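You operate a simulated robot arm through the tools that you are given. There is no shell and no other tool. Be economical: measure what you need, move in short steps, check, and stop when the job is done.

You run a simulated robot arm. Do the job below in one go: nothing can be reset, and whatever is moved stays where it is left.

TASK
Read the fault on the door test box, push that plug home and test again.
Fine: Speaker is the green plug, Window the blue; leave the other plug alone. Switch off before pushing; switch on till it shows All good, then off again. All else on door A and in the long tray stays as it is, and the door stays clamped.

The check looks at the end state, three seconds after you hand in, the way a careful person would. Anything else that was tipped, shoved, dropped, spilled or broken makes it a failure.

THE ROBOT
A 6-joint arm with a fingered hand, fixed in place. Base frame: the origin is at the foot of the arm, x ahead of it, y to its left, z up; the work surface is at about z = 686. Units: mm, degrees, N and s.
With the tool pointing down near the work surface it reaches from about 360 to 820 mm from the base axis. Its first joint turns from -166.0 to 166.0 degrees. Payload 4 kg.
The TCP is the grasp point between the finger pads, 26 mm short of the fingertips. In the tool frame z runs along the fingers and y along their closing line. Largest opening 132 mm; the body of the gripper starts 73 mm behind the TCP. The gripper is a hand of 5 fingers: y runs from the thumb to the fingers, the wrist lies at [0, 0, -239] in the tool frame, and closing takes about 1.5 s.
Orientation is that of the tool frame in the base frame, as [roll, pitch, yaw] about the fixed x, y, z axes, in that order (R = Rz(yaw) Ry(pitch) Rx(roll)). With the fingers straight down and closing along the base's y, the tool's x points along the base's -x, its y along +y and its z along -z.

THE INTERFACE
- The arm moves only by the tool jog_arm. Its argument "steps" is a list that holds one entry, the list of rows, each a list of 7 numbers: the shift along the base's x, y, z in m, then the turn, a rotation vector about the base's x, y, z in degrees, then the finger opening in m, from 0 to 0.132. In form: [[[dx, dy, dz, wx, wy, wz, grip], ...]]. A call has 1 to 20 rows; each row shifts and turns the commanded pose from where the row before left it. Rows are played at 5 a second. More than 50 mm and 8.6 degrees between two rows, or a gripper value outside its range, and nothing of the call is played. A pose out of reach is approached as far as the arm can. The call stops where the force on the tool passes 90 N (or 10 N more than at its start, if that is more) or the arm is blocked; 0.2 s more then pass. Each finger travels about 45 mm/s and halts on what it meets, pressing with about 31 N; the grip force reading is that of the motor and also rises with nothing between the fingers. The clock runs only during rows and for 0.2 s after the last one: add rows that do not move to give the fingers time. It gives the time, the measured TCP pose, the force on the tool (base axes), the opening and the grip force at its end, in the units of the frame above (readings bear some noise), with the torque about the TCP (base axes, N m) and any sound that the robot's microphone picked up.
- Cameras (640 x 400 px; columns grow to the right, rows downward): "scene" is fixed at [50.7, -650.1, 1552.6]; the picture's right is [0.38, -0.93, 0.00], its down [-0.79, -0.32, -0.53] and it looks along [0.49, 0.20, -0.85] (base axes); focal length 214 px, centre (320, 200). "wrist" rides on the gripper at [85, 2, -97] in the tool frame; the picture's right is [-0.02, 1.00, 0.00], its down [-0.75, -0.02, -0.66] and it looks along [-0.66, -0.01, 0.75] (tool axes); focal length 270 px, centre (320, 200). There is no depth. A picture from a camera that has moved, and an enlarged one, comes with that camera's place and axes in the base frame and with its lens.
- capture(camera): a new picture of that camera. It takes no simulated time.
- grasp_type(shape): the hand has 5 fingers and takes this shape, open, in about a second: jaw (thumb against the fingers, like two jaws); tri (thumb and two fingers); tip (a fingertip pinch); poke (one finger out to press); point (the index stretched); flat (the hand flat); cup (the hand cupped); fist (a fist). The gripper value then closes the fingers along that shape, each until it touches; the sizes above hold for jaw. It gives what a move gives, with no picture.
- zoom(camera, box): a new picture of the part [left, top, right, bottom] of that camera's present view, enlarged. It takes no simulated time.
- hand_in(): hands the job in; it is judged then, once.

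Work in short steps. Places have to be worked out from the pictures, the camera data and where the tool is seen: move nearer, look again, correct. Check each grasp and each placing, and mend what went wrong. You have 120 turns and 64 pictures in all, those below and enlarged ones among them. Open the gripper and draw the arm clear of the work before you hand the job in, unless the task says otherwise; then end with one line.

The tools are called after "Emit:" as a command line: name --argument value ..., lists and objects as JSON in quotes. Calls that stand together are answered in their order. jog_arm: Moves the arm, as the interface text tells. Its arguments: {"type":"object","properties":{"steps":{"type":"array","items":{"type":"array","items":{"type":"array","items":{"type":"number"}}}}},"required":["steps"]} The other tools are called the same way: grasp_type (shape) gives the hand a shape; capture (camera) takes a picture; zoom (camera, box) takes an enlarged picture of a part of a camera's view; hand_in () hands the job in.

At the start:

```text
t: 0.0
tcp_pos: [194.0, -418.6, 1251.1]
tcp_rot: [179.9, -0.1, -180.0]
force: [0.7, 0.5, 0.5]
ft_torque: [0.02, -0.02, -0.02]
width: 131.8
grasp_force: 0.1
shape: jaw
```

scene: 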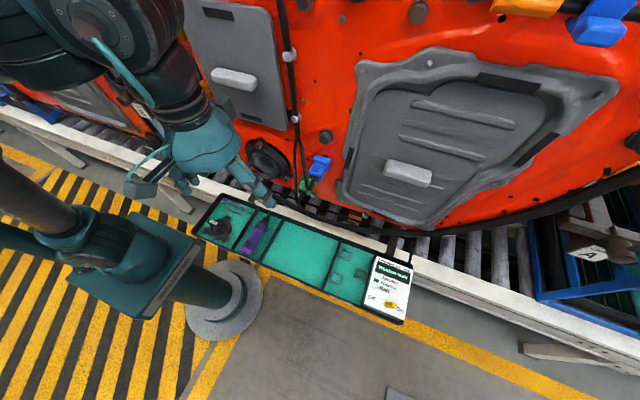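
wrist: 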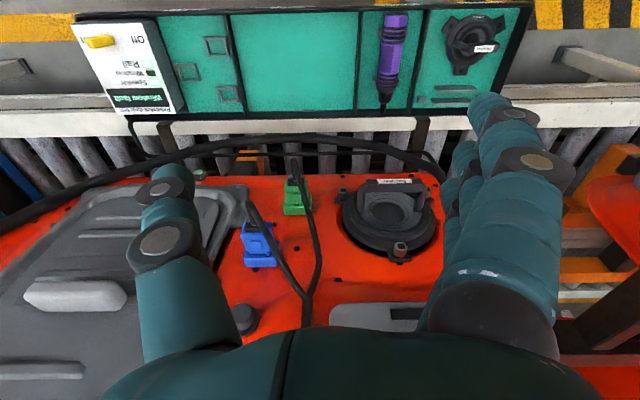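

I start by zooming on the test box and the plugs to read the fault and see their geometry.

Emit:
zoom --camera "scene" --box '[350, 240, 430, 330]'

Emit:
zoom --camera "wrist" --box '[200, 140, 360, 290]'

Emit:
zoom --camera "wrist" --box '[60, 0, 260, 130]'

Emit:
zoom --camera "scene" --box '[260, 120, 360, 220]'

```text
4.44 times, centred on (390, 285) of scene
camera zoom: at [50.7, -650.1, 1552.6], right [0.38, -0.93, 0.0], down [-0.79, -0.32, -0.53], along [0.49, 0.2, -0.85], focal length 953 px, centre (9, -178)
```

zoom: 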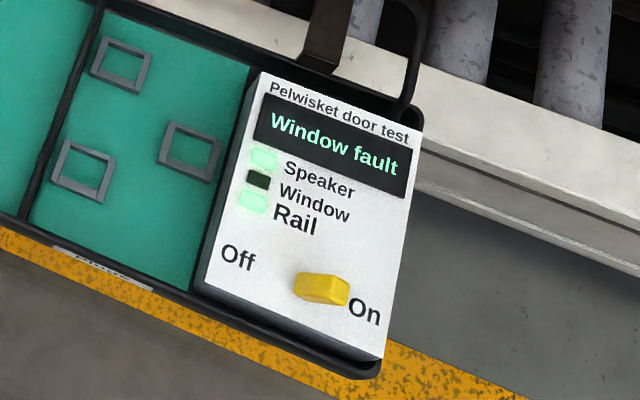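

```text
2.67 times, centred on (280, 215) of wrist
camera zoom: at [109.5, -419.7, 1348.1], right [0.02, 1.0, 0.0], down [0.75, -0.02, 0.66], along [0.66, -0.01, -0.75], focal length 721 px, centre (427, 160)
```

zoom: 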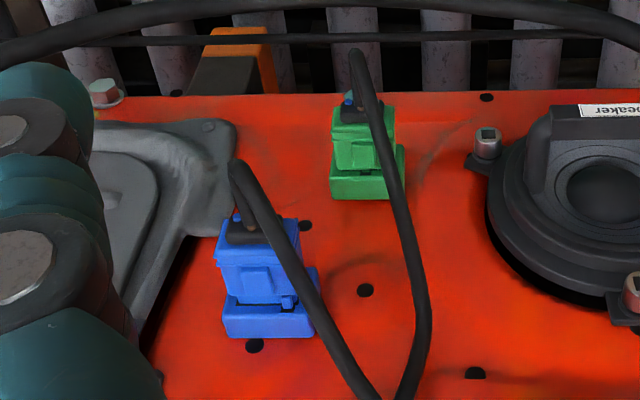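

```text
3.08 times, centred on (160, 65) of wrist
camera zoom: at [109.5, -419.7, 1348.1], right [0.02, 1.0, 0.0], down [0.75, -0.02, 0.66], along [0.66, -0.01, -0.75], focal length 832 px, centre (812, 615)
```

zoom: 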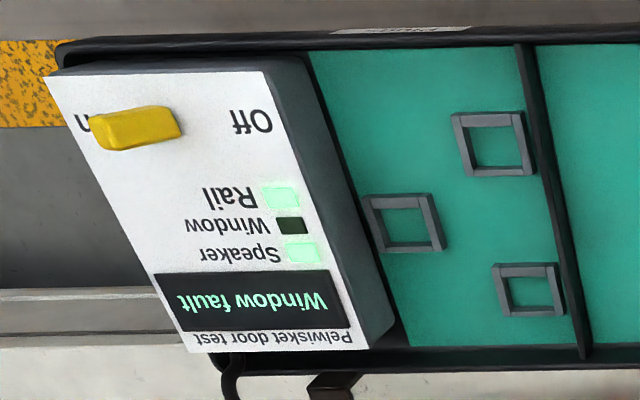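

```text
4.00 times, centred on (310, 170) of scene
camera zoom: at [50.7, -650.1, 1552.6], right [0.38, -0.93, 0.0], down [-0.79, -0.32, -0.53], along [0.49, 0.2, -0.85], focal length 858 px, centre (360, 320)
```

zoom: 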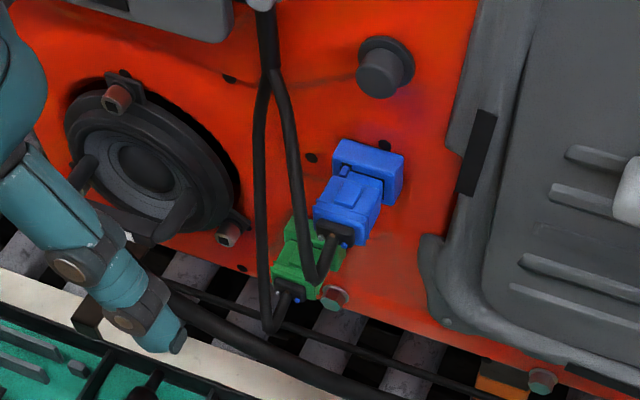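

The display reads "Window fault", so the blue plug is the one to push. From both views it sits at about (385,-508,1118) and pushes along +x into a vertical door face at x≈427. The yellow switch is at about (215,-838,753). I set a poking finger and head for the switch.

Emit:
grasp_type --shape "poke"

Emit:
jog_arm --steps '[[[0.002, -0.032, -0.028, -3, 0, 0, 0.132], [0.002, -0.032, -0.028, -3, 0, 0, 0.132], [0.002, -0.032, -0.028, -3, 0, 0, 0.132], [0.002, -0.032, -0.028, -3, 0, 0, 0.132], [0.002, -0.032, -0.028, -3, 0, 0, 0.132], [0.002, -0.032, -0.028, -3, 0, 0, 0.132], [0.002, -0.032, -0.028, -3, 0, 0, 0.132], [0.002, -0.032, -0.028, -3, 0, 0, 0.132], [0.002, -0.032, -0.028, -3, 0, 0, 0.132], [0.002, -0.032, -0.028, -3, 0, 0, 0.132]]]'

Emit:
capture --camera "wrist"

Emit:
capture --camera "scene"

```text
t: 0.9
tcp_pos: [193.5, -419.9, 1250.7]
tcp_rot: [-180.0, -0.1, 179.9]
force: [-0.1, -0.4, -0.6]
ft_torque: [0.01, 0.0, 0.0]
width: 0.1
grasp_force: 0.0
shape: poke
```

```text
t: 3.1
tcp_pos: [235.7, -731.3, 1100.3]
tcp_rot: [-154.9, 0.1, -180.0]
force: [0.5, 0.4, -0.4]
ft_torque: [-0.01, 0.04, 0.02]
width: 0.0
grasp_force: 0.0
shape: poke
out of reach, approached as far as the arm can: row 1, 2, 3, 4, 5, 6, 7, 9, 10
```

```text
57 pictures are left
camera wrist: at [151.1, -689.9, 1187.2], right [0.02, 0.91, -0.42], down [0.75, 0.27, 0.6], along [0.66, -0.33, -0.68], focal length 270 px, centre (320, 200)
```

wrist: 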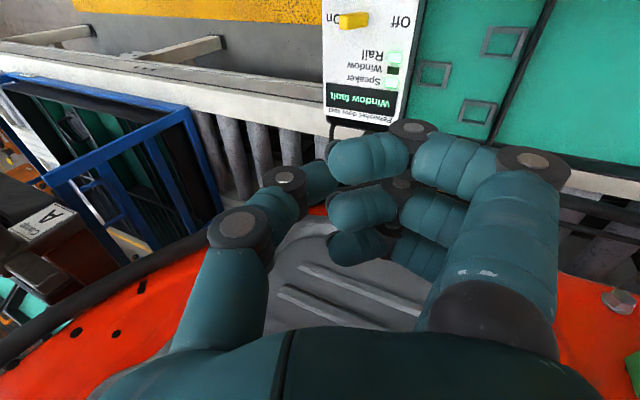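

```text
56 pictures are left
```

scene: 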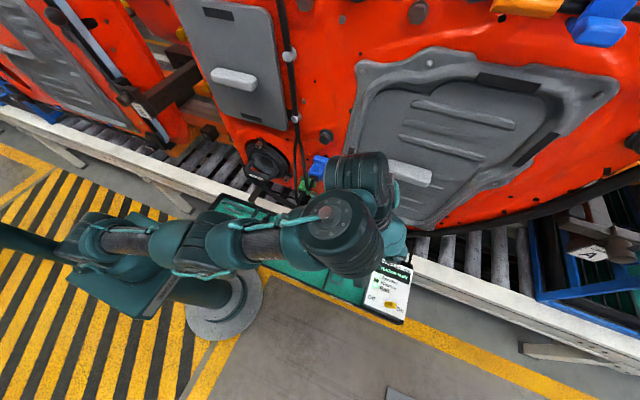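

The arm lagged behind the commanded path; I let it settle and check the pose.

Emit:
jog_arm --steps '[[[0, 0, 0, 0, 0, 0, 0.132], [0, 0, 0, 0, 0, 0, 0.132], [0, 0, 0, 0, 0, 0, 0.132]]]'

```text
t: 3.9
tcp_pos: [236.3, -730.7, 1100.8]
tcp_rot: [-154.9, 0.0, -179.9]
force: [0.8, 0.4, -0.9]
ft_torque: [-0.03, -0.01, 0.02]
width: 0.0
grasp_force: 0.1
shape: poke
```

Settled at (236,-731,1101). I try a small descent to see how the arm follows.

Emit:
jog_arm --steps '[[[0, 0, -0.02, 0, 0, 0, 0.0], [0, 0, -0.02, 0, 0, 0, 0.0], [0, 0, -0.02, 0, 0, 0, 0.0]]]'

Emit:
capture --camera "wrist"

```text
t: 4.7
tcp_pos: [238.9, -733.0, 1082.3]
tcp_rot: [-156.2, -0.1, 179.9]
force: [0.1, -0.5, 0.0]
ft_torque: [-0.01, -0.03, 0.01]
width: 20.9
grasp_force: 0.1
shape: jaw
out of reach, approached as far as the arm can: row 1, 2, 3
```

```text
55 pictures are left
camera wrist: at [153.8, -693.5, 1171.2], right [0.02, 0.91, -0.4], down [0.75, 0.25, 0.61], along [0.66, -0.32, -0.68], focal length 270 px, centre (320, 200)
```

wrist: 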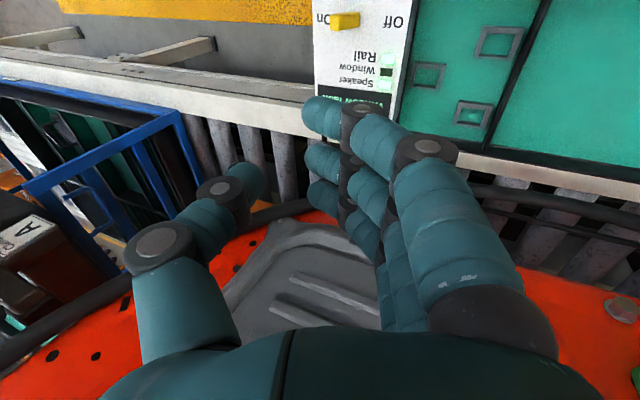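

The arm is near its outer reach at this height, and a grip value of 0 changed the shape. I pull in towards the base while descending, tilting the fingers outward.

Emit:
jog_arm --steps '[[[-0.003, 0.02, -0.02, 0, 0, 0, 0.0], [-0.003, 0.02, -0.02, 0, 0, 0, 0.0], [-0.003, 0.02, -0.025, 0, 0, 0, 0.0], [-0.003, 0.02, -0.025, 0, 0, 0, 0.0], [-0.003, 0.01, -0.025, -3, 0, 0, 0.0], [-0.003, 0, -0.025, -3, 0, 0, 0.0], [-0.003, -0.01, -0.025, -3, 0, 0, 0.0], [0, -0.02, -0.02, -3, 0, 0, 0.0], [0, -0.02, -0.02, -3, 0, 0, 0.0]]]'

Emit:
grasp_type --shape "poke"

Emit:
capture --camera "wrist"

Emit:
capture --camera "scene"

```text
t: 6.7
tcp_pos: [249.0, -729.3, 1085.5]
tcp_rot: [-156.0, -0.2, 180.0]
force: [0.6, 0.3, -0.8]
ft_torque: [-0.01, -0.01, 0.03]
width: 0.0
grasp_force: 30.4
shape: jaw
out of reach, approached as far as the arm can: row 1, 2, 3, 4, 5, 6, 7, 8, 9
```

```text
t: 7.6
tcp_pos: [249.6, -728.8, 1086.5]
tcp_rot: [-156.0, -0.2, 179.9]
force: [-0.2, -0.2, -0.2]
ft_torque: [0.0, -0.01, -0.02]
width: 0.0
grasp_force: 0.0
shape: poke
```

```text
54 pictures are left
camera wrist: at [164.9, -689.0, 1173.6], right [0.02, 0.91, -0.41], down [0.75, 0.25, 0.61], along [0.66, -0.32, -0.68], focal length 270 px, centre (320, 200)
```

wrist: 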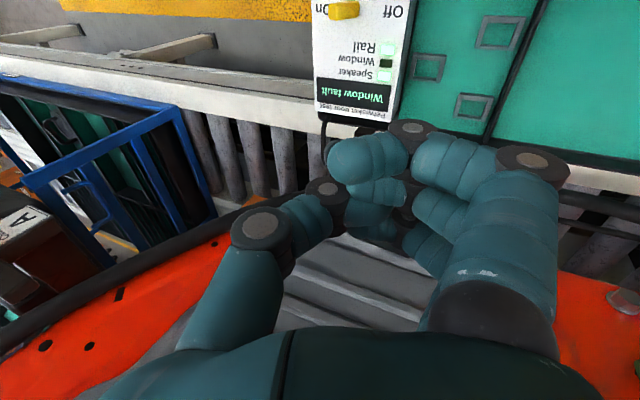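

```text
53 pictures are left
```

scene: 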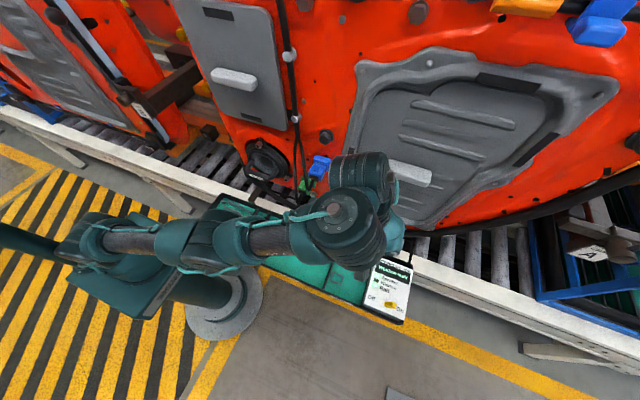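

Still blocked somehow. I test single small motions to learn which direction is reachable from here.

Emit:
jog_arm --steps '[[[0, 0.01, 0, 0, 0, 0, 0.132], [0, 0.01, 0, 0, 0, 0, 0.132], [0, 0.01, 0, 0, 0, 0, 0.132], [0, 0.01, 0, 0, 0, 0, 0.132]]]'

Emit:
jog_arm --steps '[[[0, 0, 0, 3, 0, 0, 0.132], [0, 0, 0, 3, 0, 0, 0.132], [0, 0, 0, 3, 0, 0, 0.132], [0, 0, 0, 3, 0, 0, 0.132]]]'

```text
t: 8.6
tcp_pos: [260.0, -718.5, 1099.4]
tcp_rot: [-156.0, -0.2, 180.0]
force: [0.6, -0.1, 0.6]
ft_torque: [0.02, 0.0, 0.02]
width: 0.0
grasp_force: 0.1
shape: poke
out of reach, approached as far as the arm can: row 1, 2, 3, 4
```

```text
t: 9.6
tcp_pos: [261.2, -718.3, 1098.3]
tcp_rot: [-168.0, 0.0, 180.0]
force: [-0.5, 1.0, 0.8]
ft_torque: [0.03, 0.01, 0.02]
width: 0.0
grasp_force: 0.0
shape: poke
```

Turning the hand back towards vertical is reachable, so the tilt is what blocks it (a wrist limit). I bring it fully vertical and test descending.

Emit:
jog_arm --steps '[[[0, 0, 0, 4, 0, 0, 0.132], [0, 0, 0, 4, 0, 0, 0.132], [0, 0, 0, 4, 0, 0, 0.132], [0, 0.01, -0.01, 0, 0, 0, 0.132], [0, 0.01, -0.02, 0, 0, 0, 0.132], [0, 0.01, -0.03, 0, 0, 0, 0.132], [0, 0.01, -0.03, 0, 0, 0, 0.132]]]'

```text
t: 11.2
tcp_pos: [236.8, -667.5, 1002.2]
tcp_rot: [-179.8, -0.1, 180.0]
force: [-0.4, 0.5, -0.2]
ft_torque: [0.0, -0.04, 0.0]
width: 0.0
grasp_force: 0.1
shape: poke
out of reach, approached as far as the arm can: row 2, 3
```

That works with the hand vertical. I continue down towards the box, staying inside radius.

Emit:
jog_arm --steps '[[[-0.003, -0.005, -0.02, 0, 0, 0, 0.132], [-0.003, -0.005, -0.02, 0, 0, 0, 0.132], [-0.003, -0.005, -0.02, 0, 0, 0, 0.132], [-0.003, -0.005, -0.02, 0, 0, 0, 0.132], [-0.003, -0.005, -0.02, 0, 0, 0, 0.132]]]'

Emit:
capture --camera "wrist"

Emit:
capture --camera "scene"

```text
t: 12.4
tcp_pos: [221.6, -692.8, 900.9]
tcp_rot: [180.0, 0.0, 180.0]
force: [0.1, -0.2, -0.7]
ft_torque: [0.0, 0.0, -0.02]
width: 0.1
grasp_force: 0.1
shape: poke
```

```text
52 pictures are left
camera wrist: at [137.0, -692.5, 998.2], right [0.02, 1.0, 0.0], down [0.75, -0.01, 0.66], along [0.66, -0.01, -0.75], focal length 270 px, centre (320, 200)
```

wrist: 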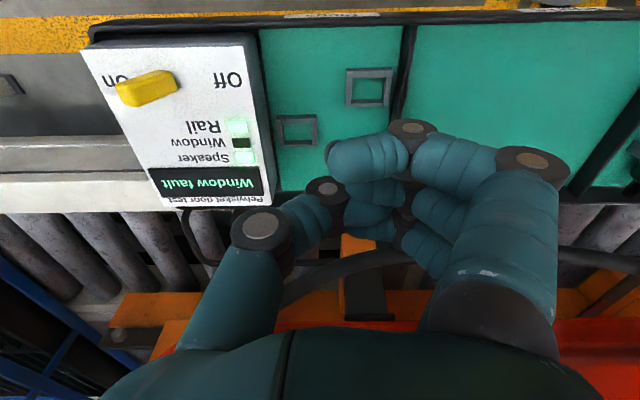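

```text
51 pictures are left
```

scene: 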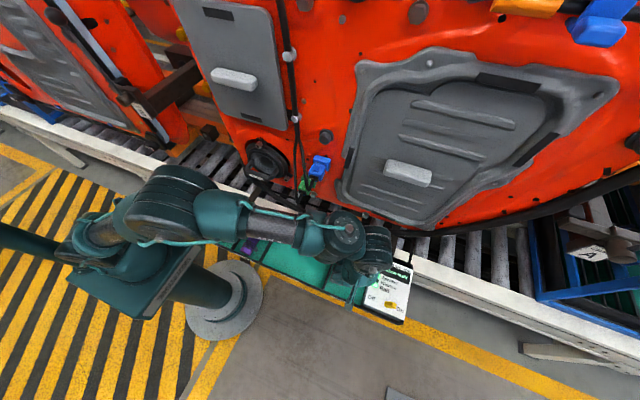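

Now reachable. I zoom on the hand and switch to see which finger is extended.

Emit:
zoom --camera "scene" --box '[310, 220, 420, 330]'

Emit:
zoom --camera "wrist" --box '[80, 20, 280, 220]'

```text
3.64 times, centred on (365, 275) of scene
camera zoom: at [50.7, -650.1, 1552.6], right [0.38, -0.93, 0.0], down [-0.79, -0.32, -0.53], along [0.49, 0.2, -0.85], focal length 780 px, centre (156, -73)
```

zoom: 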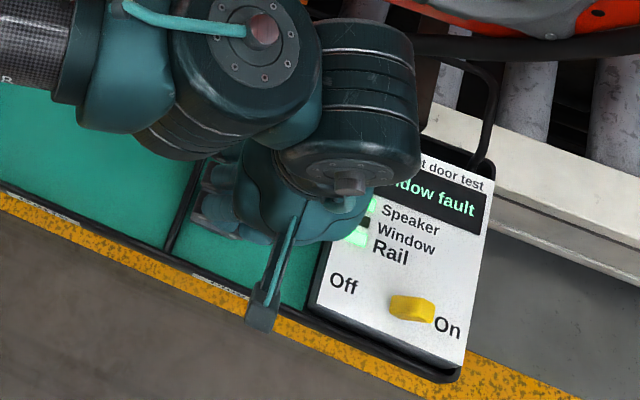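

```text
2.00 times, centred on (180, 120) of wrist
camera zoom: at [137.0, -692.5, 998.2], right [0.02, 1.0, 0.0], down [0.75, -0.01, 0.66], along [0.66, -0.01, -0.75], focal length 541 px, centre (600, 360)
```

zoom: 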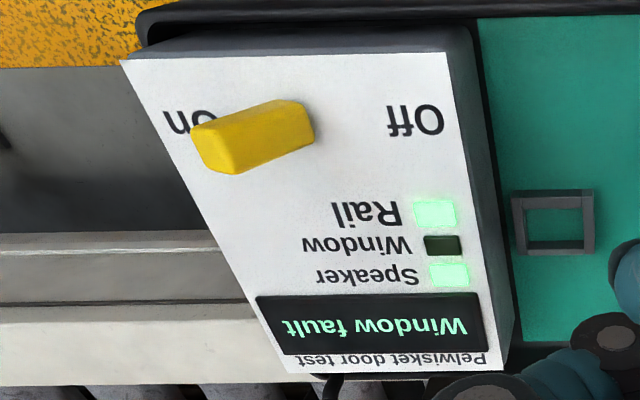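

The switch is a yellow lever leaning to On: pivot about (210,-820,752), tip about (210,-847,787); the hand must pull its tip to +y. I test whether an outward tilt is possible at this lower height.

Emit:
jog_arm --steps '[[[0, 0, 0, -4, 0, 0, 0.132], [0, 0, 0, -4, 0, 0, 0.132], [0, 0, 0, -4, 0, 0, 0.132], [0, 0, 0, -4, 0, 0, 0.132], [0, 0, 0, -4, 0, 0, 0.132], [0, 0, 0, -4, 0, 0, 0.132]]]'

Emit:
grasp_type --shape "point"

Emit:
capture --camera "wrist"

Emit:
zoom --camera "scene" --box '[290, 200, 430, 330]'

```text
t: 13.8
tcp_pos: [221.2, -692.9, 901.9]
tcp_rot: [-155.9, -0.1, 179.9]
force: [0.1, -0.6, 0.0]
ft_torque: [0.01, 0.0, -0.04]
width: 0.1
grasp_force: 0.1
shape: poke
```

```text
t: 14.7
tcp_pos: [221.8, -691.9, 901.0]
tcp_rot: [-156.0, -0.1, 179.8]
force: [-0.2, -0.4, -0.2]
ft_torque: [0.0, -0.01, 0.04]
width: 126.0
grasp_force: 0.1
shape: point
```

```text
48 pictures are left
camera wrist: at [137.8, -652.7, 989.5], right [0.02, 0.91, -0.41], down [0.75, 0.25, 0.61], along [0.66, -0.32, -0.68], focal length 270 px, centre (320, 200)
```

wrist: 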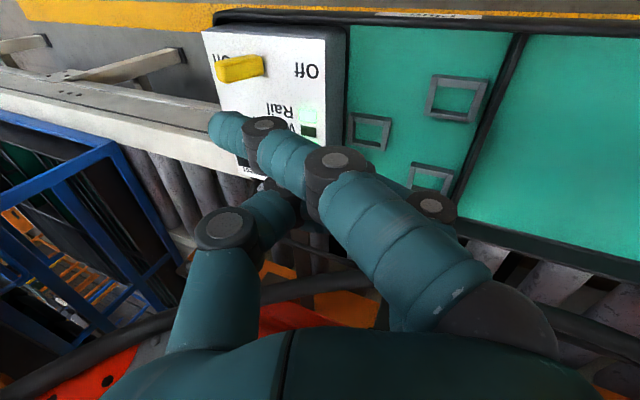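

```text
3.08 times, centred on (360, 265) of scene
camera zoom: at [50.7, -650.1, 1552.6], right [0.38, -0.93, 0.0], down [-0.79, -0.32, -0.53], along [0.49, 0.2, -0.85], focal length 660 px, centre (197, 0)
```

zoom: 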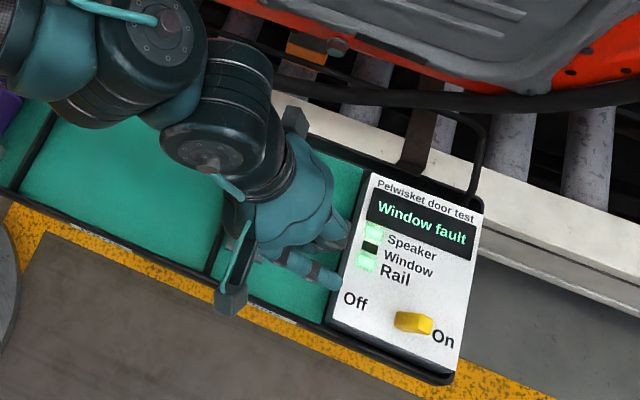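

Tilt works here, so the trouble was only higher up. Plan: jaw shape, opened 110 mm, with the thumb on the -y side hooking behind the lever and pulling it to Off. I go above it first.

Emit:
grasp_type --shape "jaw"

Emit:
jog_arm --steps '[[[-0.002, -0.016, 0, 4, 0, 0, 0.11], [-0.002, -0.016, -0.005, 4, 0, 0, 0.11], [-0.002, -0.016, -0.005, 4, 0, 0, 0.11], [-0.002, -0.016, -0.005, 4, 0, 0, 0.11], [-0.002, -0.016, -0.005, 0, 0, 0, 0.11], [-0.002, -0.016, -0.005, 0, 0, 0, 0.11], [0, -0.016, -0.005, 0, 0, 0, 0.11], [0, 0, 0, 0, 0, 0, 0.11]]]'

Emit:
capture --camera "wrist"

Emit:
zoom --camera "scene" --box '[320, 210, 440, 330]'

```text
t: 15.6
tcp_pos: [221.2, -692.7, 900.6]
tcp_rot: [-156.1, 0.0, 179.8]
force: [1.1, -0.3, -0.4]
ft_torque: [-0.03, -0.02, -0.03]
width: 131.9
grasp_force: 0.0
shape: jaw
```

```text
t: 17.4
tcp_pos: [209.9, -804.0, 872.5]
tcp_rot: [-171.9, -0.1, 180.0]
force: [0.6, -0.3, 1.3]
ft_torque: [-0.01, -0.03, -0.01]
width: 110.3
grasp_force: 0.1
shape: jaw
```

```text
46 pictures are left
camera wrist: at [125.3, -790.5, 967.7], right [0.02, 0.99, -0.14], down [0.75, 0.08, 0.65], along [0.66, -0.12, -0.74], focal length 270 px, centre (320, 200)
```

wrist: 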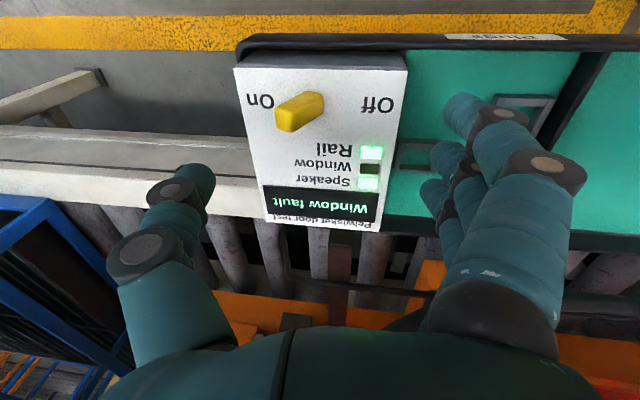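

```text
3.33 times, centred on (380, 270) of scene
camera zoom: at [50.7, -650.1, 1552.6], right [0.38, -0.93, 0.0], down [-0.79, -0.32, -0.53], along [0.49, 0.2, -0.85], focal length 715 px, centre (120, -33)
```

zoom: 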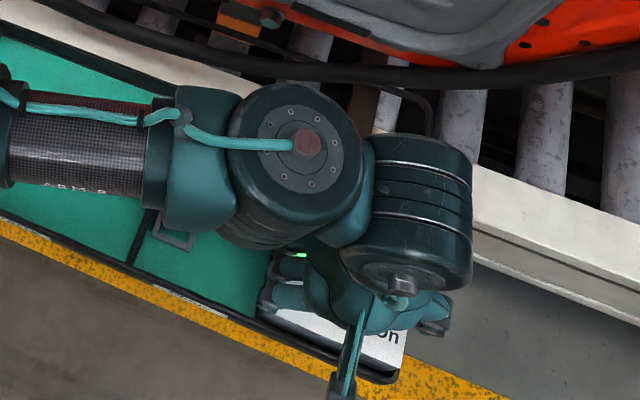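

The updated view puts the lever tip at about (212,-847,785), with the pivot at y≈-826. The thumb is at x=210 and y≈-862. I widen to 120 mm and descend to z≈793, watching force.

Emit:
jog_arm --steps '[[[0, 0, -0.02, 0, 0, 0, 0.12], [0, 0, -0.02, 0, 0, 0, 0.12], [0, 0, -0.02, 0, 0, 0, 0.12], [0, 0, -0.01, 0, 0, 0, 0.12], [0, 0, -0.009, 0, 0, 0, 0.12], [0, 0, 0, 0, 0, 0, 0.12]]]'

Emit:
capture --camera "wrist"

```text
t: 18.8
tcp_pos: [209.2, -804.3, 791.5]
tcp_rot: [-172.0, -0.2, -180.0]
force: [0.2, 0.2, -0.1]
ft_torque: [0.02, 0.0, 0.0]
width: 119.8
grasp_force: 0.0
shape: jaw
```

```text
44 pictures are left
camera wrist: at [125.3, -790.3, 888.2], right [0.02, 0.99, -0.14], down [0.75, 0.08, 0.65], along [0.66, -0.12, -0.75], focal length 270 px, centre (320, 200)
```

wrist: 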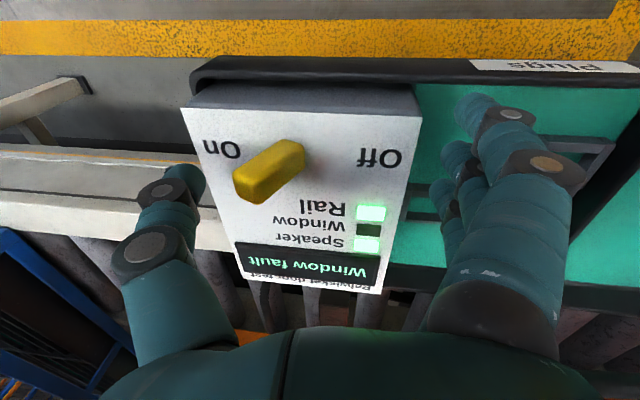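

The thumb is just outside the lever (tip at y≈-845) and about 14 mm below its top. I pull in +y in small steps.

Emit:
jog_arm --steps '[[[0, 0.008, 0, 0, 0, 0, 0.12], [0, 0.008, 0, 0, 0, 0, 0.12], [0, 0.008, 0, 0, 0, 0, 0.12], [0, 0.008, 0, 0, 0, 0, 0.12], [0, 0.008, 0, 0, 0, 0, 0.12], [0, 0.006, 0, 0, 0, 0, 0.12]]]'

Emit:
capture --camera "wrist"

```text
t: 20.2
tcp_pos: [211.0, -758.4, 792.6]
tcp_rot: [-171.9, -0.1, -180.0]
force: [0.8, 0.5, -0.5]
ft_torque: [0.01, -0.04, -0.01]
width: 120.0
grasp_force: 0.2
shape: jaw
```

```text
43 pictures are left
camera wrist: at [125.8, -744.3, 888.2], right [0.02, 0.99, -0.14], down [0.75, 0.08, 0.65], along [0.66, -0.12, -0.75], focal length 270 px, centre (320, 200)
```

wrist: 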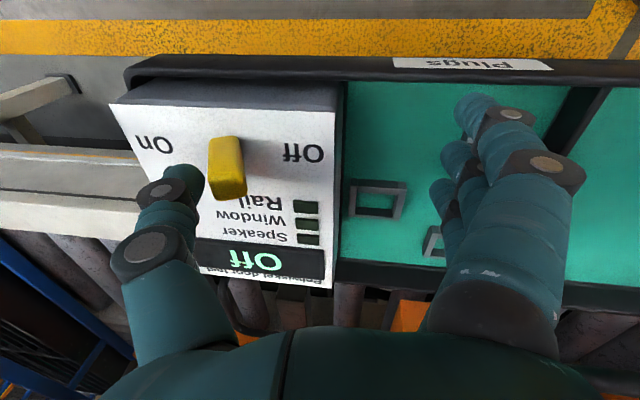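

The display reads Off, but the lever is still upright; I push it further to its Off stop.

Emit:
jog_arm --steps '[[[0, 0.008, 0, 0, 0, 0, 0.12], [0, 0.008, 0, 0, 0, 0, 0.12], [0, 0.008, 0, 0, 0, 0, 0.12], [0, -0.015, 0, 0, 0, 0, 0.12], [0, -0.015, 0, 0, 0, 0, 0.12]]]'

Emit:
capture --camera "wrist"

```text
t: 21.4
tcp_pos: [209.6, -764.2, 792.7]
tcp_rot: [-172.0, -0.1, -180.0]
force: [0.5, -0.3, -0.1]
ft_torque: [-0.02, 0.01, 0.02]
width: 120.0
grasp_force: 0.0
shape: jaw
```

```text
42 pictures are left
camera wrist: at [125.9, -750.5, 887.9], right [0.02, 0.99, -0.14], down [0.75, 0.08, 0.65], along [0.66, -0.12, -0.75], focal length 270 px, centre (320, 200)
```

wrist: 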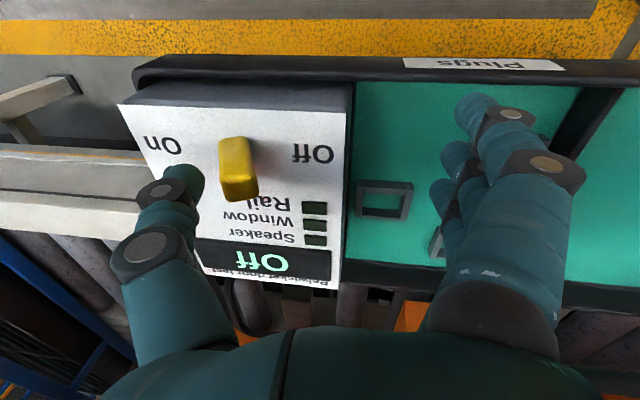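

The lever is now at Off (tip y≈-808, mirrored) and the display shows Off. I lift clear and travel to a viewpoint near the blue plug.

Emit:
jog_arm --steps '[[[0, 0, 0.02, 0, 0, 0, 0.12], [0, 0, 0.02, 0, 0, 0, 0.12], [0, 0.01, 0.03, 0, 0, 0, 0.12], [0, 0.02, 0.03, 2, 0, 0, 0.12], [0, 0.03, 0.03, 2, 0, 0, 0.12], [0, 0.03, 0.03, 2, 0, 0, 0.12], [0, 0.03, 0.03, 2, 0, 0, 0.12], [0, 0.03, 0.03, 0, 0, 0, 0.12], [0, 0.03, 0.03, 0, 0, 0, 0.12], [-0.005, 0.03, 0.03, 0, 0, 0, 0.12], [-0.005, 0.03, 0.03, 0, 0, 0, 0.12], [0, 0.02, 0.03, 0, 0, 0, 0.12], [0, 0, 0.02, 0, 0, 0, 0.12], [0, 0, 0.02, 0, 0, 0, 0.12]]]'

Emit:
zoom --camera "wrist" --box '[220, 100, 420, 300]'

Emit:
zoom --camera "scene" --box '[280, 130, 350, 200]'

Emit:
zoom --camera "scene" --box '[350, 240, 430, 330]'

```text
t: 24.4
tcp_pos: [199.4, -504.8, 1172.6]
tcp_rot: [-179.9, 0.0, 180.0]
force: [-0.4, 0.2, -0.7]
ft_torque: [-0.01, -0.03, 0.0]
width: 119.8
grasp_force: 0.0
shape: jaw
```

```text
2.00 times, centred on (320, 200) of wrist
camera zoom: at [115.7, -504.4, 1270.6], right [0.02, 1.0, 0.0], down [0.75, -0.01, 0.66], along [0.66, -0.01, -0.75], focal length 541 px, centre (320, 200)
```

zoom: 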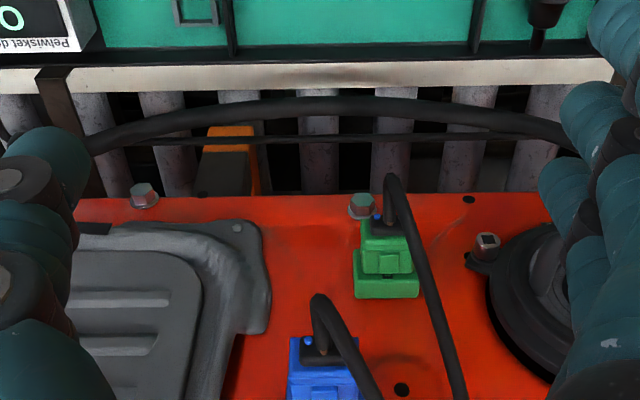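

```text
5.71 times, centred on (315, 165) of scene
camera zoom: at [50.7, -650.1, 1552.6], right [0.38, -0.93, 0.0], down [-0.79, -0.32, -0.53], along [0.49, 0.2, -0.85], focal length 1226 px, centre (349, 400)
```

zoom: 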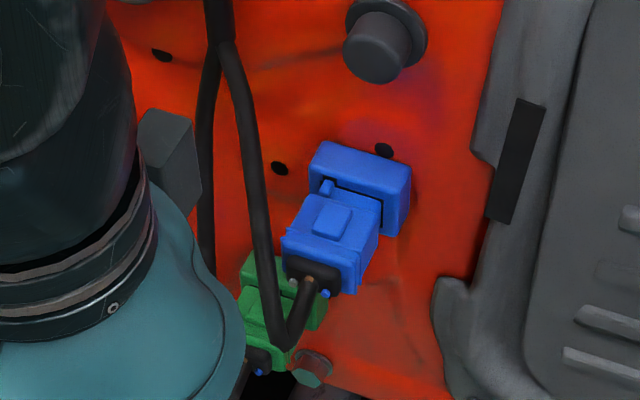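

```text
4.44 times, centred on (390, 285) of scene
camera zoom: at [50.7, -650.1, 1552.6], right [0.38, -0.93, 0.0], down [-0.79, -0.32, -0.53], along [0.49, 0.2, -0.85], focal length 953 px, centre (9, -178)
```

zoom: 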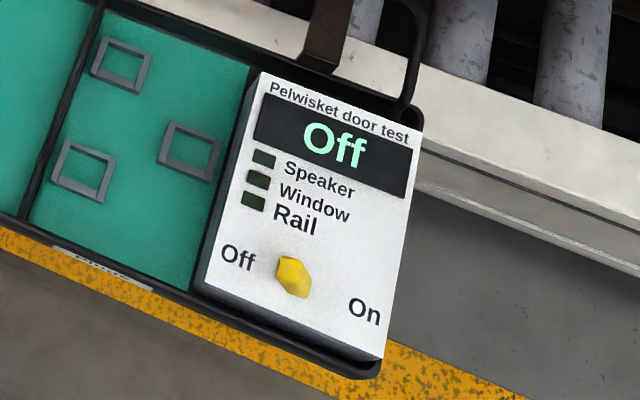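

Switch is confirmed Off. The blue cable bends back at x≈323 and climbs towards +y, so I'll grip the plug with a horizontal hand, thumb on the +y side under the cable and camera above. I rotate the hand in free space, first half.

Emit:
jog_arm --steps '[[[-0.003, 0, -0.003, -5.8, 0, 5.8, 0.12], [-0.003, 0, -0.003, -5.8, 0, 5.8, 0.12], [-0.003, 0, -0.003, -5.8, 0, 5.8, 0.12], [-0.003, 0, -0.003, -5.8, 0, 5.8, 0.12], [-0.003, 0, -0.003, -5.8, 0, 5.8, 0.12], [-0.003, 0, -0.003, -5.8, 0, 5.8, 0.12], [-0.003, 0, -0.003, -5.8, 0, 5.8, 0.12], [-0.003, 0, -0.003, -5.8, 0, 5.8, 0.12], [-0.003, 0, -0.003, -5.8, 0, 5.8, 0.12], [-0.003, 0, -0.003, -5.8, 0, 5.8, 0.12], [-0.003, 0, -0.003, -5.8, 0, 5.8, 0.12]]]'

```text
t: 26.8
tcp_pos: [311.5, -459.7, 1224.4]
tcp_rot: [-145.5, 6.9, -145.9]
force: [0.0, 0.8, -0.5]
ft_torque: [-0.03, 0.04, -0.01]
width: 119.8
grasp_force: 0.0
shape: jaw
out of reach, approached as far as the arm can: row 2, 3, 4, 5, 6, 7, 8, 9, 10, 11
```

The arm drifted forward because of a joint limit. I back away from the door straight away.

Emit:
jog_arm --steps '[[[-0.015, 0, 0, 0, 0, 0, 0.12], [-0.015, 0, 0, 0, 0, 0, 0.12]]]'

Emit:
capture --camera "scene"

```text
t: 27.4
tcp_pos: [281.3, -460.1, 1226.9]
tcp_rot: [-145.6, 7.5, -146.1]
force: [0.0, -0.1, -0.7]
ft_torque: [0.02, 0.01, -0.02]
width: 119.7
grasp_force: 0.1
shape: jaw
out of reach, approached as far as the arm can: row 2
```

```text
38 pictures are left
```

scene: 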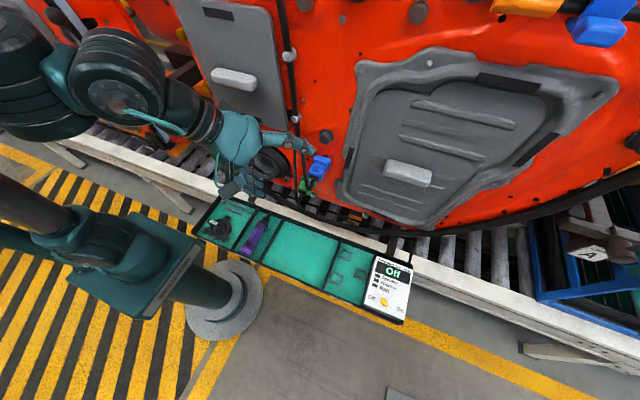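

Rotation is limited when the wrist is high. I undo the rotation and come back to a vertical hand, lower and away from the door, before trying another route.

Emit:
jog_arm --steps '[[[-0.0116, -0.0064, -0.012, 4.44, 2.46, -4.37, 0.12], [-0.0116, -0.0064, -0.015, 4.44, 2.46, -4.37, 0.12], [-0.0116, -0.0064, -0.015, 4.44, 2.46, -4.37, 0.12], [-0.0116, -0.0064, -0.015, 4.44, 2.46, -4.37, 0.12], [-0.0116, -0.0064, -0.015, 4.44, 2.46, -4.37, 0.12], [-0.0116, -0.0064, -0.015, 4.44, 2.46, -4.37, 0.12], [-0.0116, -0.0064, -0.018, 4.44, 2.46, -4.37, 0.12], [0, 0, -0.03, 0, 0, 0, 0.12], [0, 0, -0.03, 0, 0, 0, 0.12], [0, 0, -0.03, 0, 0, 0, 0.12], [0, 0, -0.03, 0, 0, 0, 0.12]]]'

```text
t: 29.8
tcp_pos: [201.6, -507.0, 1002.2]
tcp_rot: [-179.9, -0.5, -179.5]
force: [1.3, 0.9, -0.1]
ft_torque: [-0.05, -0.01, 0.02]
width: 119.9
grasp_force: 0.1
shape: jaw
```

Back to vertical at (202,-507,1002). I retry the combined rotation from this lower height, just a few rows as a test.

Emit:
jog_arm --steps '[[[-0.005, 0, 0, -5.8, 0, 5.8, 0.12], [-0.005, 0, 0, -5.8, 0, 5.8, 0.12], [-0.005, 0, 0, -5.8, 0, 5.8, 0.12], [-0.005, 0, 0, -5.8, 0, 5.8, 0.12], [-0.005, 0, 0, -5.8, 0, 5.8, 0.12], [-0.005, 0, 0, -5.8, 0, 5.8, 0.12]]]'

```text
t: 31.2
tcp_pos: [310.1, -388.8, 951.8]
tcp_rot: [-146.3, -10.8, -147.7]
force: [1.0, -1.1, -0.1]
ft_torque: [-0.02, 0.03, 0.01]
width: 120.0
grasp_force: 0.0
shape: jaw
out of reach, approached as far as the arm can: row 2, 3, 4, 5, 6
```

The pattern is now clear: the wrist point must stay more than about 375 mm from the base axis, and tilting drew it inside. I return to vertical with the wrist at about (130,-500,1110), then rotate the hand about the wrist point.

Emit:
jog_arm --steps '[[[-0.0257, -0.0159, -0.0116, 5.1, -0.1, -4.9, 0.12], [-0.0257, -0.0159, -0.0116, 5.1, -0.1, -4.9, 0.12], [-0.0257, -0.0159, -0.0116, 5.1, -0.1, -4.9, 0.12], [-0.0257, -0.0159, -0.0116, 5.1, -0.1, -4.9, 0.12], [-0.0257, -0.0159, -0.0116, 5.1, -0.1, -4.9, 0.12], [-0.0257, -0.0159, -0.0116, 5.1, -0.1, -4.9, 0.12], [-0.0257, -0.0159, -0.0116, 5.1, -0.1, -4.9, 0.12]]]'

```text
t: 32.8
tcp_pos: [132.9, -495.9, 868.3]
tcp_rot: [179.5, 0.5, -179.3]
force: [-0.4, -0.1, 0.3]
ft_torque: [0.07, -0.02, 0.01]
width: 120.0
grasp_force: 0.2
shape: jaw
out of reach, approached as far as the arm can: row 1
```

Now at the wanted pose. I rotate about the wrist point, first 90 degrees.

Emit:
jog_arm --steps '[[[-0.0038, -0.024, 0.0012, -5.785, 0, 5.785, 0.12], [-0.0014, -0.0236, 0.0036, -5.785, 0, 5.785, 0.12], [0.001, -0.0226, 0.006, -5.785, 0, 5.785, 0.12], [0.0032, -0.0212, 0.0082, -5.785, 0, 5.785, 0.12], [0.0052, -0.0193, 0.0102, -5.785, 0, 5.785, 0.12], [0.007, -0.017, 0.012, -5.785, 0, 5.785, 0.12], [0.0087, -0.0145, 0.0137, -5.785, 0, 5.785, 0.12], [0.01, -0.0115, 0.015, -5.785, 0, 5.785, 0.12], [0.011, -0.0084, 0.016, -5.785, 0, 5.785, 0.12], [0.0117, -0.0051, 0.0167, -5.785, 0, 5.785, 0.12], [0.012, -0.0017, 0.017, -5.785, 0, 5.785, 0.12]]]'

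```text
t: 34.8
tcp_pos: [390.9, -402.1, 842.5]
tcp_rot: [-138.4, -22.4, -135.1]
force: [-49.4, 14.9, -21.1]
ft_torque: [-0.26, -0.76, 0.04]
width: 117.2
grasp_force: 0.1
shape: jaw
out of reach, approached as far as the arm can: row 1, 2, 3, 4, 5, 6, 7, 8, 9, 10
stopped in row 10: the force on the tool passed its limit (the readings are from after the stop); the commanded pose is now the measured one
```

The arm wandered and touched something. I stop and look before moving.

Emit:
capture --camera "scene"

Emit:
capture --camera "wrist"

```text
37 pictures are left
```

scene: 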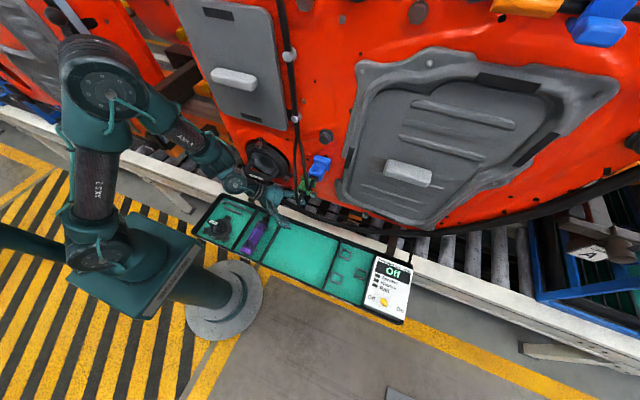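

```text
36 pictures are left
camera wrist: at [307.2, -393.6, 941.5], right [-0.69, 0.36, -0.62], down [0.33, 0.93, 0.18], along [0.64, -0.08, -0.76], focal length 270 px, centre (320, 200)
```

wrist: 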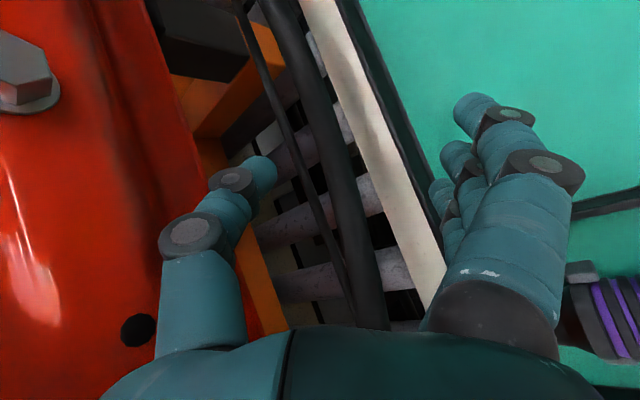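

The thumb is over the conveyor beside the door's lower edge, and nothing looks displaced. I back out along the hand's own axis (up and away from the door).

Emit:
jog_arm --steps '[[[-0.006, 0.006, 0.01, 0, 0, 0, 0.12], [-0.01, 0.01, 0.02, 0, 0, 0, 0.12], [-0.01, 0.01, 0.02, 0, 0, 0, 0.12], [-0.012, 0.01, 0.025, 0, 0, 0, 0.12], [-0.015, 0, 0.025, 0, 0, 0, 0.12]]]'

Emit:
zoom --camera "scene" --box '[190, 100, 350, 260]'

```text
t: 35.9
tcp_pos: [358.0, -357.8, 915.0]
tcp_rot: [-138.1, -22.0, -134.7]
force: [-0.5, -2.3, -16.0]
ft_torque: [-0.76, -0.21, 0.08]
width: 119.9
grasp_force: 0.1
shape: jaw
out of reach, approached as far as the arm can: row 4, 5
stopped in row 5: the force on the tool passed its limit (the readings are from after the stop); the commanded pose is now the measured one
```

```text
2.50 times, centred on (270, 180) of scene
camera zoom: at [50.7, -650.1, 1552.6], right [0.38, -0.93, 0.0], down [-0.79, -0.32, -0.53], along [0.49, 0.2, -0.85], focal length 536 px, centre (445, 250)
```

zoom: 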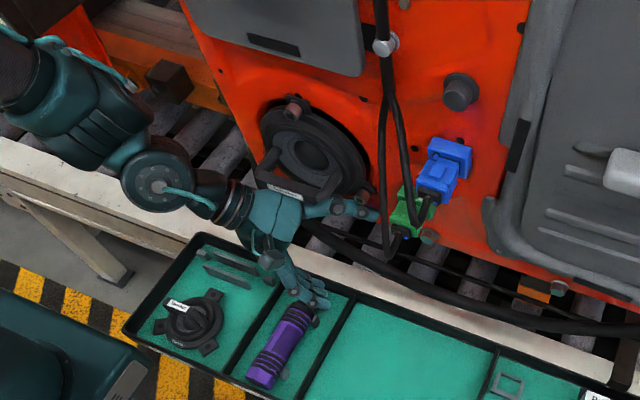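

Moving up, the thumb met the underside of the speaker; I lower slightly and draw away from the door in -x/-y.

Emit:
jog_arm --steps '[[[-0.006, -0.01, -0.006, 0, 0, 0, 0.12], [-0.012, -0.018, -0.004, 0, 0, 0, 0.12], [-0.012, -0.02, 0, 0, 0, 0, 0.12], [-0.012, -0.02, 0, 0, 0, 0, 0.12]]]'

Emit:
zoom --camera "scene" --box '[190, 100, 350, 260]'

```text
t: 36.9
tcp_pos: [332.4, -377.2, 879.9]
tcp_rot: [-137.6, -22.3, -135.4]
force: [1.0, -0.1, -0.3]
ft_torque: [0.01, 0.02, -0.01]
width: 119.9
grasp_force: 0.1
shape: jaw
out of reach, approached as far as the arm can: row 1, 2, 3, 4
```

```text
2.50 times, centred on (270, 180) of scene
camera zoom: at [50.7, -650.1, 1552.6], right [0.38, -0.93, 0.0], down [-0.79, -0.32, -0.53], along [0.49, 0.2, -0.85], focal length 536 px, centre (445, 250)
```

zoom: 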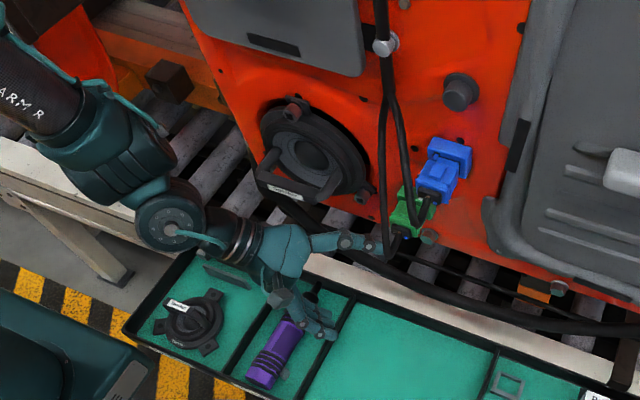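

Contact is gone. I undo the rotation while moving away from the door, then rise.

Emit:
jog_arm --steps '[[[-0.014, -0.013, 0, 4.77, -0.42, -5.05, 0.12], [-0.014, -0.013, 0, 4.77, -0.42, -5.05, 0.12], [-0.014, -0.013, 0, 4.77, -0.42, -5.05, 0.12], [-0.014, -0.013, 0, 4.77, -0.42, -5.05, 0.12], [-0.014, -0.013, 0.01, 4.77, -0.42, -5.05, 0.12], [-0.014, -0.013, 0.01, 4.77, -0.42, -5.05, 0.12], [-0.014, -0.013, 0.01, 4.77, -0.42, -5.05, 0.12], [-0.014, -0.013, 0.01, 4.77, -0.42, -5.05, 0.12], [-0.01, -0.013, 0.02, 4.77, -0.42, -5.05, 0.12], [-0.01, -0.013, 0.02, 4.77, -0.42, -5.05, 0.12], [0, 0, 0.02, 0, 0, 0, 0.12]]]'

Emit:
capture --camera "scene"

```text
t: 39.3
tcp_pos: [206.2, -493.6, 974.5]
tcp_rot: [-179.5, 0.6, -180.0]
force: [-0.7, -0.2, -0.3]
ft_torque: [-0.01, -0.02, -0.02]
width: 119.7
grasp_force: 0.0
shape: jaw
out of reach, approached as far as the arm can: row 1, 2
```

```text
33 pictures are left
```

scene: 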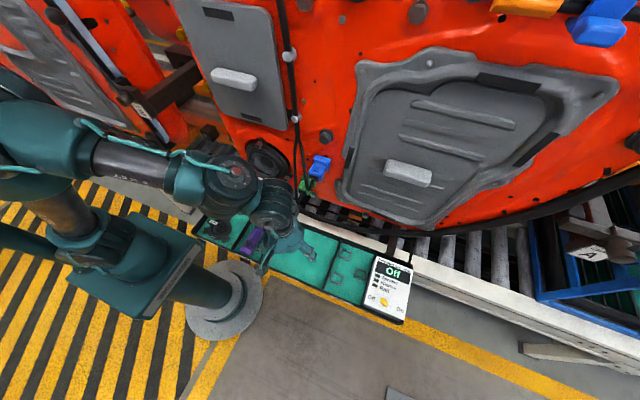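

Safe again, with the scene unchanged. Now I test small pure rotations separately: first pitch about -y.

Emit:
jog_arm --steps '[[[0, 0, 0, 0, -6, 0, 0.12], [0, 0, 0, 0, -6, 0, 0.12], [0, 0, 0, 0, -6, 0, 0.12], [0, 0, 0, 0, -6, 0, 0.12]]]'

Emit:
jog_arm --steps '[[[0, 0, 0, 0, 0, -6, 0.12], [0, 0, 0, 0, 0, -6, 0.12], [0, 0, 0, 0, 0, -6, 0.12]]]'

```text
t: 40.3
tcp_pos: [203.8, -495.4, 973.6]
tcp_rot: [-179.5, 24.5, -180.0]
force: [0.8, -0.4, 1.0]
ft_torque: [-0.03, 0.02, 0.0]
width: 119.8
grasp_force: 0.0
shape: jaw
```

```text
t: 41.1
tcp_pos: [204.8, -496.0, 973.6]
tcp_rot: [-179.5, 24.5, 161.9]
force: [0.5, 1.1, -0.7]
ft_torque: [0.03, 0.0, -0.01]
width: 119.9
grasp_force: 0.0
shape: jaw
```

Pitch and negative yaw are both fine; only positive yaw is blocked. I undo the yaw and pitch the hand to horizontal, facing the door at a safe distance.

Emit:
jog_arm --steps '[[[0, 0, 0, 0, 0, 6, 0.12], [0, 0, 0, 0, 0, 6, 0.12], [0, 0, 0, 0, 0, 6, 0.12], [0.003, -0.001, 0.013, 0, -6, 0, 0.12], [0.003, -0.001, 0.013, 0, -6, 0, 0.12], [0.003, -0.001, 0.013, 0, -6, 0, 0.12], [0.003, -0.001, 0.013, 0, -6, 0, 0.12], [0.003, -0.001, 0.013, 0, -6, 0, 0.12]]]'

```text
t: 42.9
tcp_pos: [220.2, -500.6, 1037.9]
tcp_rot: [-179.3, 54.4, 179.9]
force: [-0.1, -0.3, 0.8]
ft_torque: [0.02, 0.05, -0.02]
width: 119.8
grasp_force: 0.1
shape: jaw
```

Good, following exactly. I continue to horizontal.

Emit:
jog_arm --steps '[[[0.003, -0.001, 0.013, 0, -6, 0, 0.12], [0.003, -0.001, 0.013, 0, -6, 0, 0.12], [0.003, -0.001, 0.013, 0, -6, 0, 0.12]]]'

Emit:
jog_arm --steps '[[[0.003, -0.001, 0.013, 0, -6, 0, 0.12], [0.003, -0.001, 0.013, 0, -6, 0, 0.12], [0.003, -0.001, 0.013, 0, -5.6, 0, 0.12]]]'

Emit:
capture --camera "wrist"

```text
t: 43.7
tcp_pos: [229.2, -503.0, 1077.7]
tcp_rot: [-179.4, 72.7, -179.9]
force: [0.3, -0.6, 0.2]
ft_torque: [0.0, 0.0, 0.02]
width: 120.0
grasp_force: 0.1
shape: jaw
```

```text
t: 44.5
tcp_pos: [313.6, -489.7, 1079.9]
tcp_rot: [-177.8, 82.9, 178.8]
force: [-0.6, 0.3, -0.4]
ft_torque: [0.0, -0.02, -0.03]
width: 119.9
grasp_force: 0.1
shape: jaw
out of reach, approached as far as the arm can: row 1, 2, 3
```

```text
32 pictures are left
camera wrist: at [207.6, -483.7, 1007.6], right [0.06, 1.0, 0.02], down [-0.56, 0.02, 0.83], along [0.83, -0.06, 0.56], focal length 270 px, centre (320, 200)
```

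wrist: 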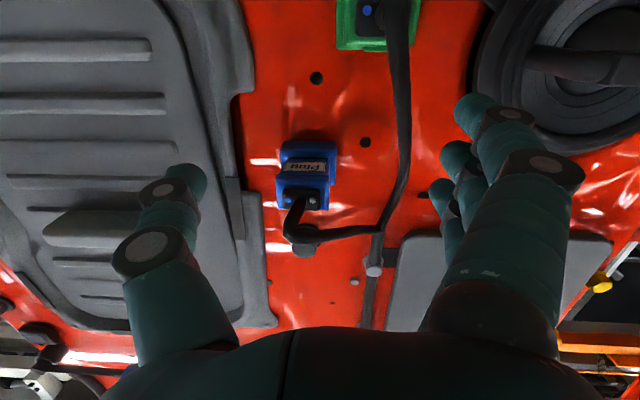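

The blue plug is straight ahead and nothing looks disturbed. I step back to a 73° pitch and roll the hand about its own axis (the allowed sense), to bring the thumb towards the +y side.

Emit:
jog_arm --steps '[[[-0.021, -0.003, 0, 0, 2.5, 0, 0.12], [-0.021, -0.003, 0, 0, 2.5, 0, 0.12], [-0.021, -0.003, 0, 0, 2.5, 0, 0.12], [-0.021, -0.003, 0, 0, 2.5, 0, 0.12]]]'

Emit:
jog_arm --steps '[[[0, 0, 0, 7.6, 0, -2.4, 0.12], [0, 0, 0, 7.6, 0, -2.4, 0.12], [0, 0, 0, 7.6, 0, -2.4, 0.12], [0, 0, 0, 7.6, 0, -2.4, 0.12], [0, 0, 0, 7.6, 0, -2.4, 0.12]]]'

```text
t: 45.5
tcp_pos: [228.7, -501.2, 1078.4]
tcp_rot: [-177.1, 72.8, 179.5]
force: [0.4, -1.0, -0.1]
ft_torque: [-0.01, 0.01, -0.01]
width: 119.8
grasp_force: 0.0
shape: jaw
```

```text
t: 46.7
tcp_pos: [228.9, -501.8, 1079.5]
tcp_rot: [119.2, 46.9, 109.2]
force: [-0.2, -0.6, 0.7]
ft_torque: [-0.03, -0.02, 0.01]
width: 120.0
grasp_force: 0.1
shape: jaw
```

Rolling works in this sense. I continue in chunks.

Emit:
jog_arm --steps '[[[0, 0, 0, 7.6, 0, -2.4, 0.12], [0, 0, 0, 7.6, 0, -2.4, 0.12], [0, 0, 0, 7.6, 0, -2.4, 0.12], [0, 0, 0, 7.6, 0, -2.4, 0.12], [0, 0, 0, 7.6, 0, -2.4, 0.12], [0, 0, 0, 7.6, 0, -2.4, 0.12]]]'

Emit:
jog_arm --steps '[[[0, 0, 0, 7.6, 0, -2.4, 0.12], [0, 0, 0, 7.6, 0, -2.4, 0.12], [0, 0, 0, 7.6, 0, -2.4, 0.12]]]'

```text
t: 48.1
tcp_pos: [228.9, -501.1, 1079.4]
tcp_rot: [111.0, 2.0, 90.3]
force: [-0.3, 0.0, 0.3]
ft_torque: [0.0, 0.03, -0.02]
width: 119.6
grasp_force: 0.0
shape: jaw
```

```text
t: 48.9
tcp_pos: [229.6, -501.2, 1079.7]
tcp_rot: [112.3, -20.6, 82.8]
force: [0.6, 0.3, 0.6]
ft_torque: [-0.02, 0.0, 0.0]
width: 120.0
grasp_force: 0.2
shape: jaw
```

Still following. I carry on to the full 180° roll.

Emit:
jog_arm --steps '[[[0, 0, 0, 7.6, 0, -2.4, 0.12], [0, 0, 0, 7.6, 0, -2.4, 0.12], [0, 0, 0, 7.6, 0, -2.4, 0.12], [0, 0, 0, 7.6, 0, -2.4, 0.12]]]'

Emit:
jog_arm --steps '[[[0, 0, 0, 7.6, 0, -2.4, 0.12], [0, 0, 0, 7.6, 0, -2.4, 0.12], [0, 0, 0, 7.6, 0, -2.4, 0.12], [0, 0, 0, 7.6, 0, -2.4, 0.12]]]'

Emit:
capture --camera "wrist"

```text
t: 49.9
tcp_pos: [229.0, -501.1, 1078.6]
tcp_rot: [121.8, -50.0, 67.1]
force: [0.1, 0.6, 0.5]
ft_torque: [-0.01, 0.02, 0.01]
width: 119.9
grasp_force: 0.0
shape: jaw
```

```text
t: 50.9
tcp_pos: [237.8, -497.4, 1070.8]
tcp_rot: [169.9, -71.2, 13.8]
force: [0.5, -0.1, -0.2]
ft_torque: [0.0, -0.03, -0.02]
width: 119.8
grasp_force: 0.0
shape: jaw
out of reach, approached as far as the arm can: row 2, 3, 4
```

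```text
31 pictures are left
camera wrist: at [173.4, -498.4, 1181.7], right [0.07, -1.0, 0.04], down [-0.86, -0.08, -0.51], along [0.51, 0.0, -0.86], focal length 270 px, centre (320, 200)
```

wrist: 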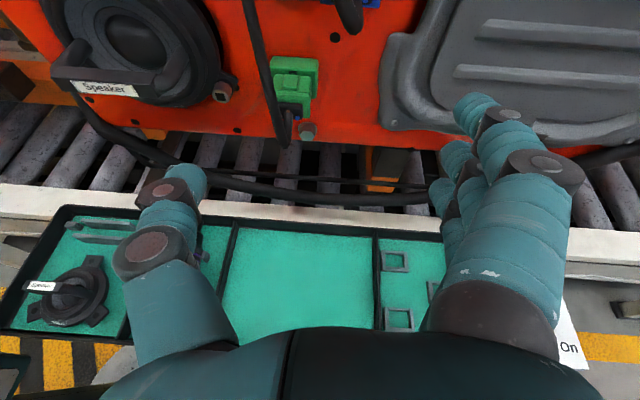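

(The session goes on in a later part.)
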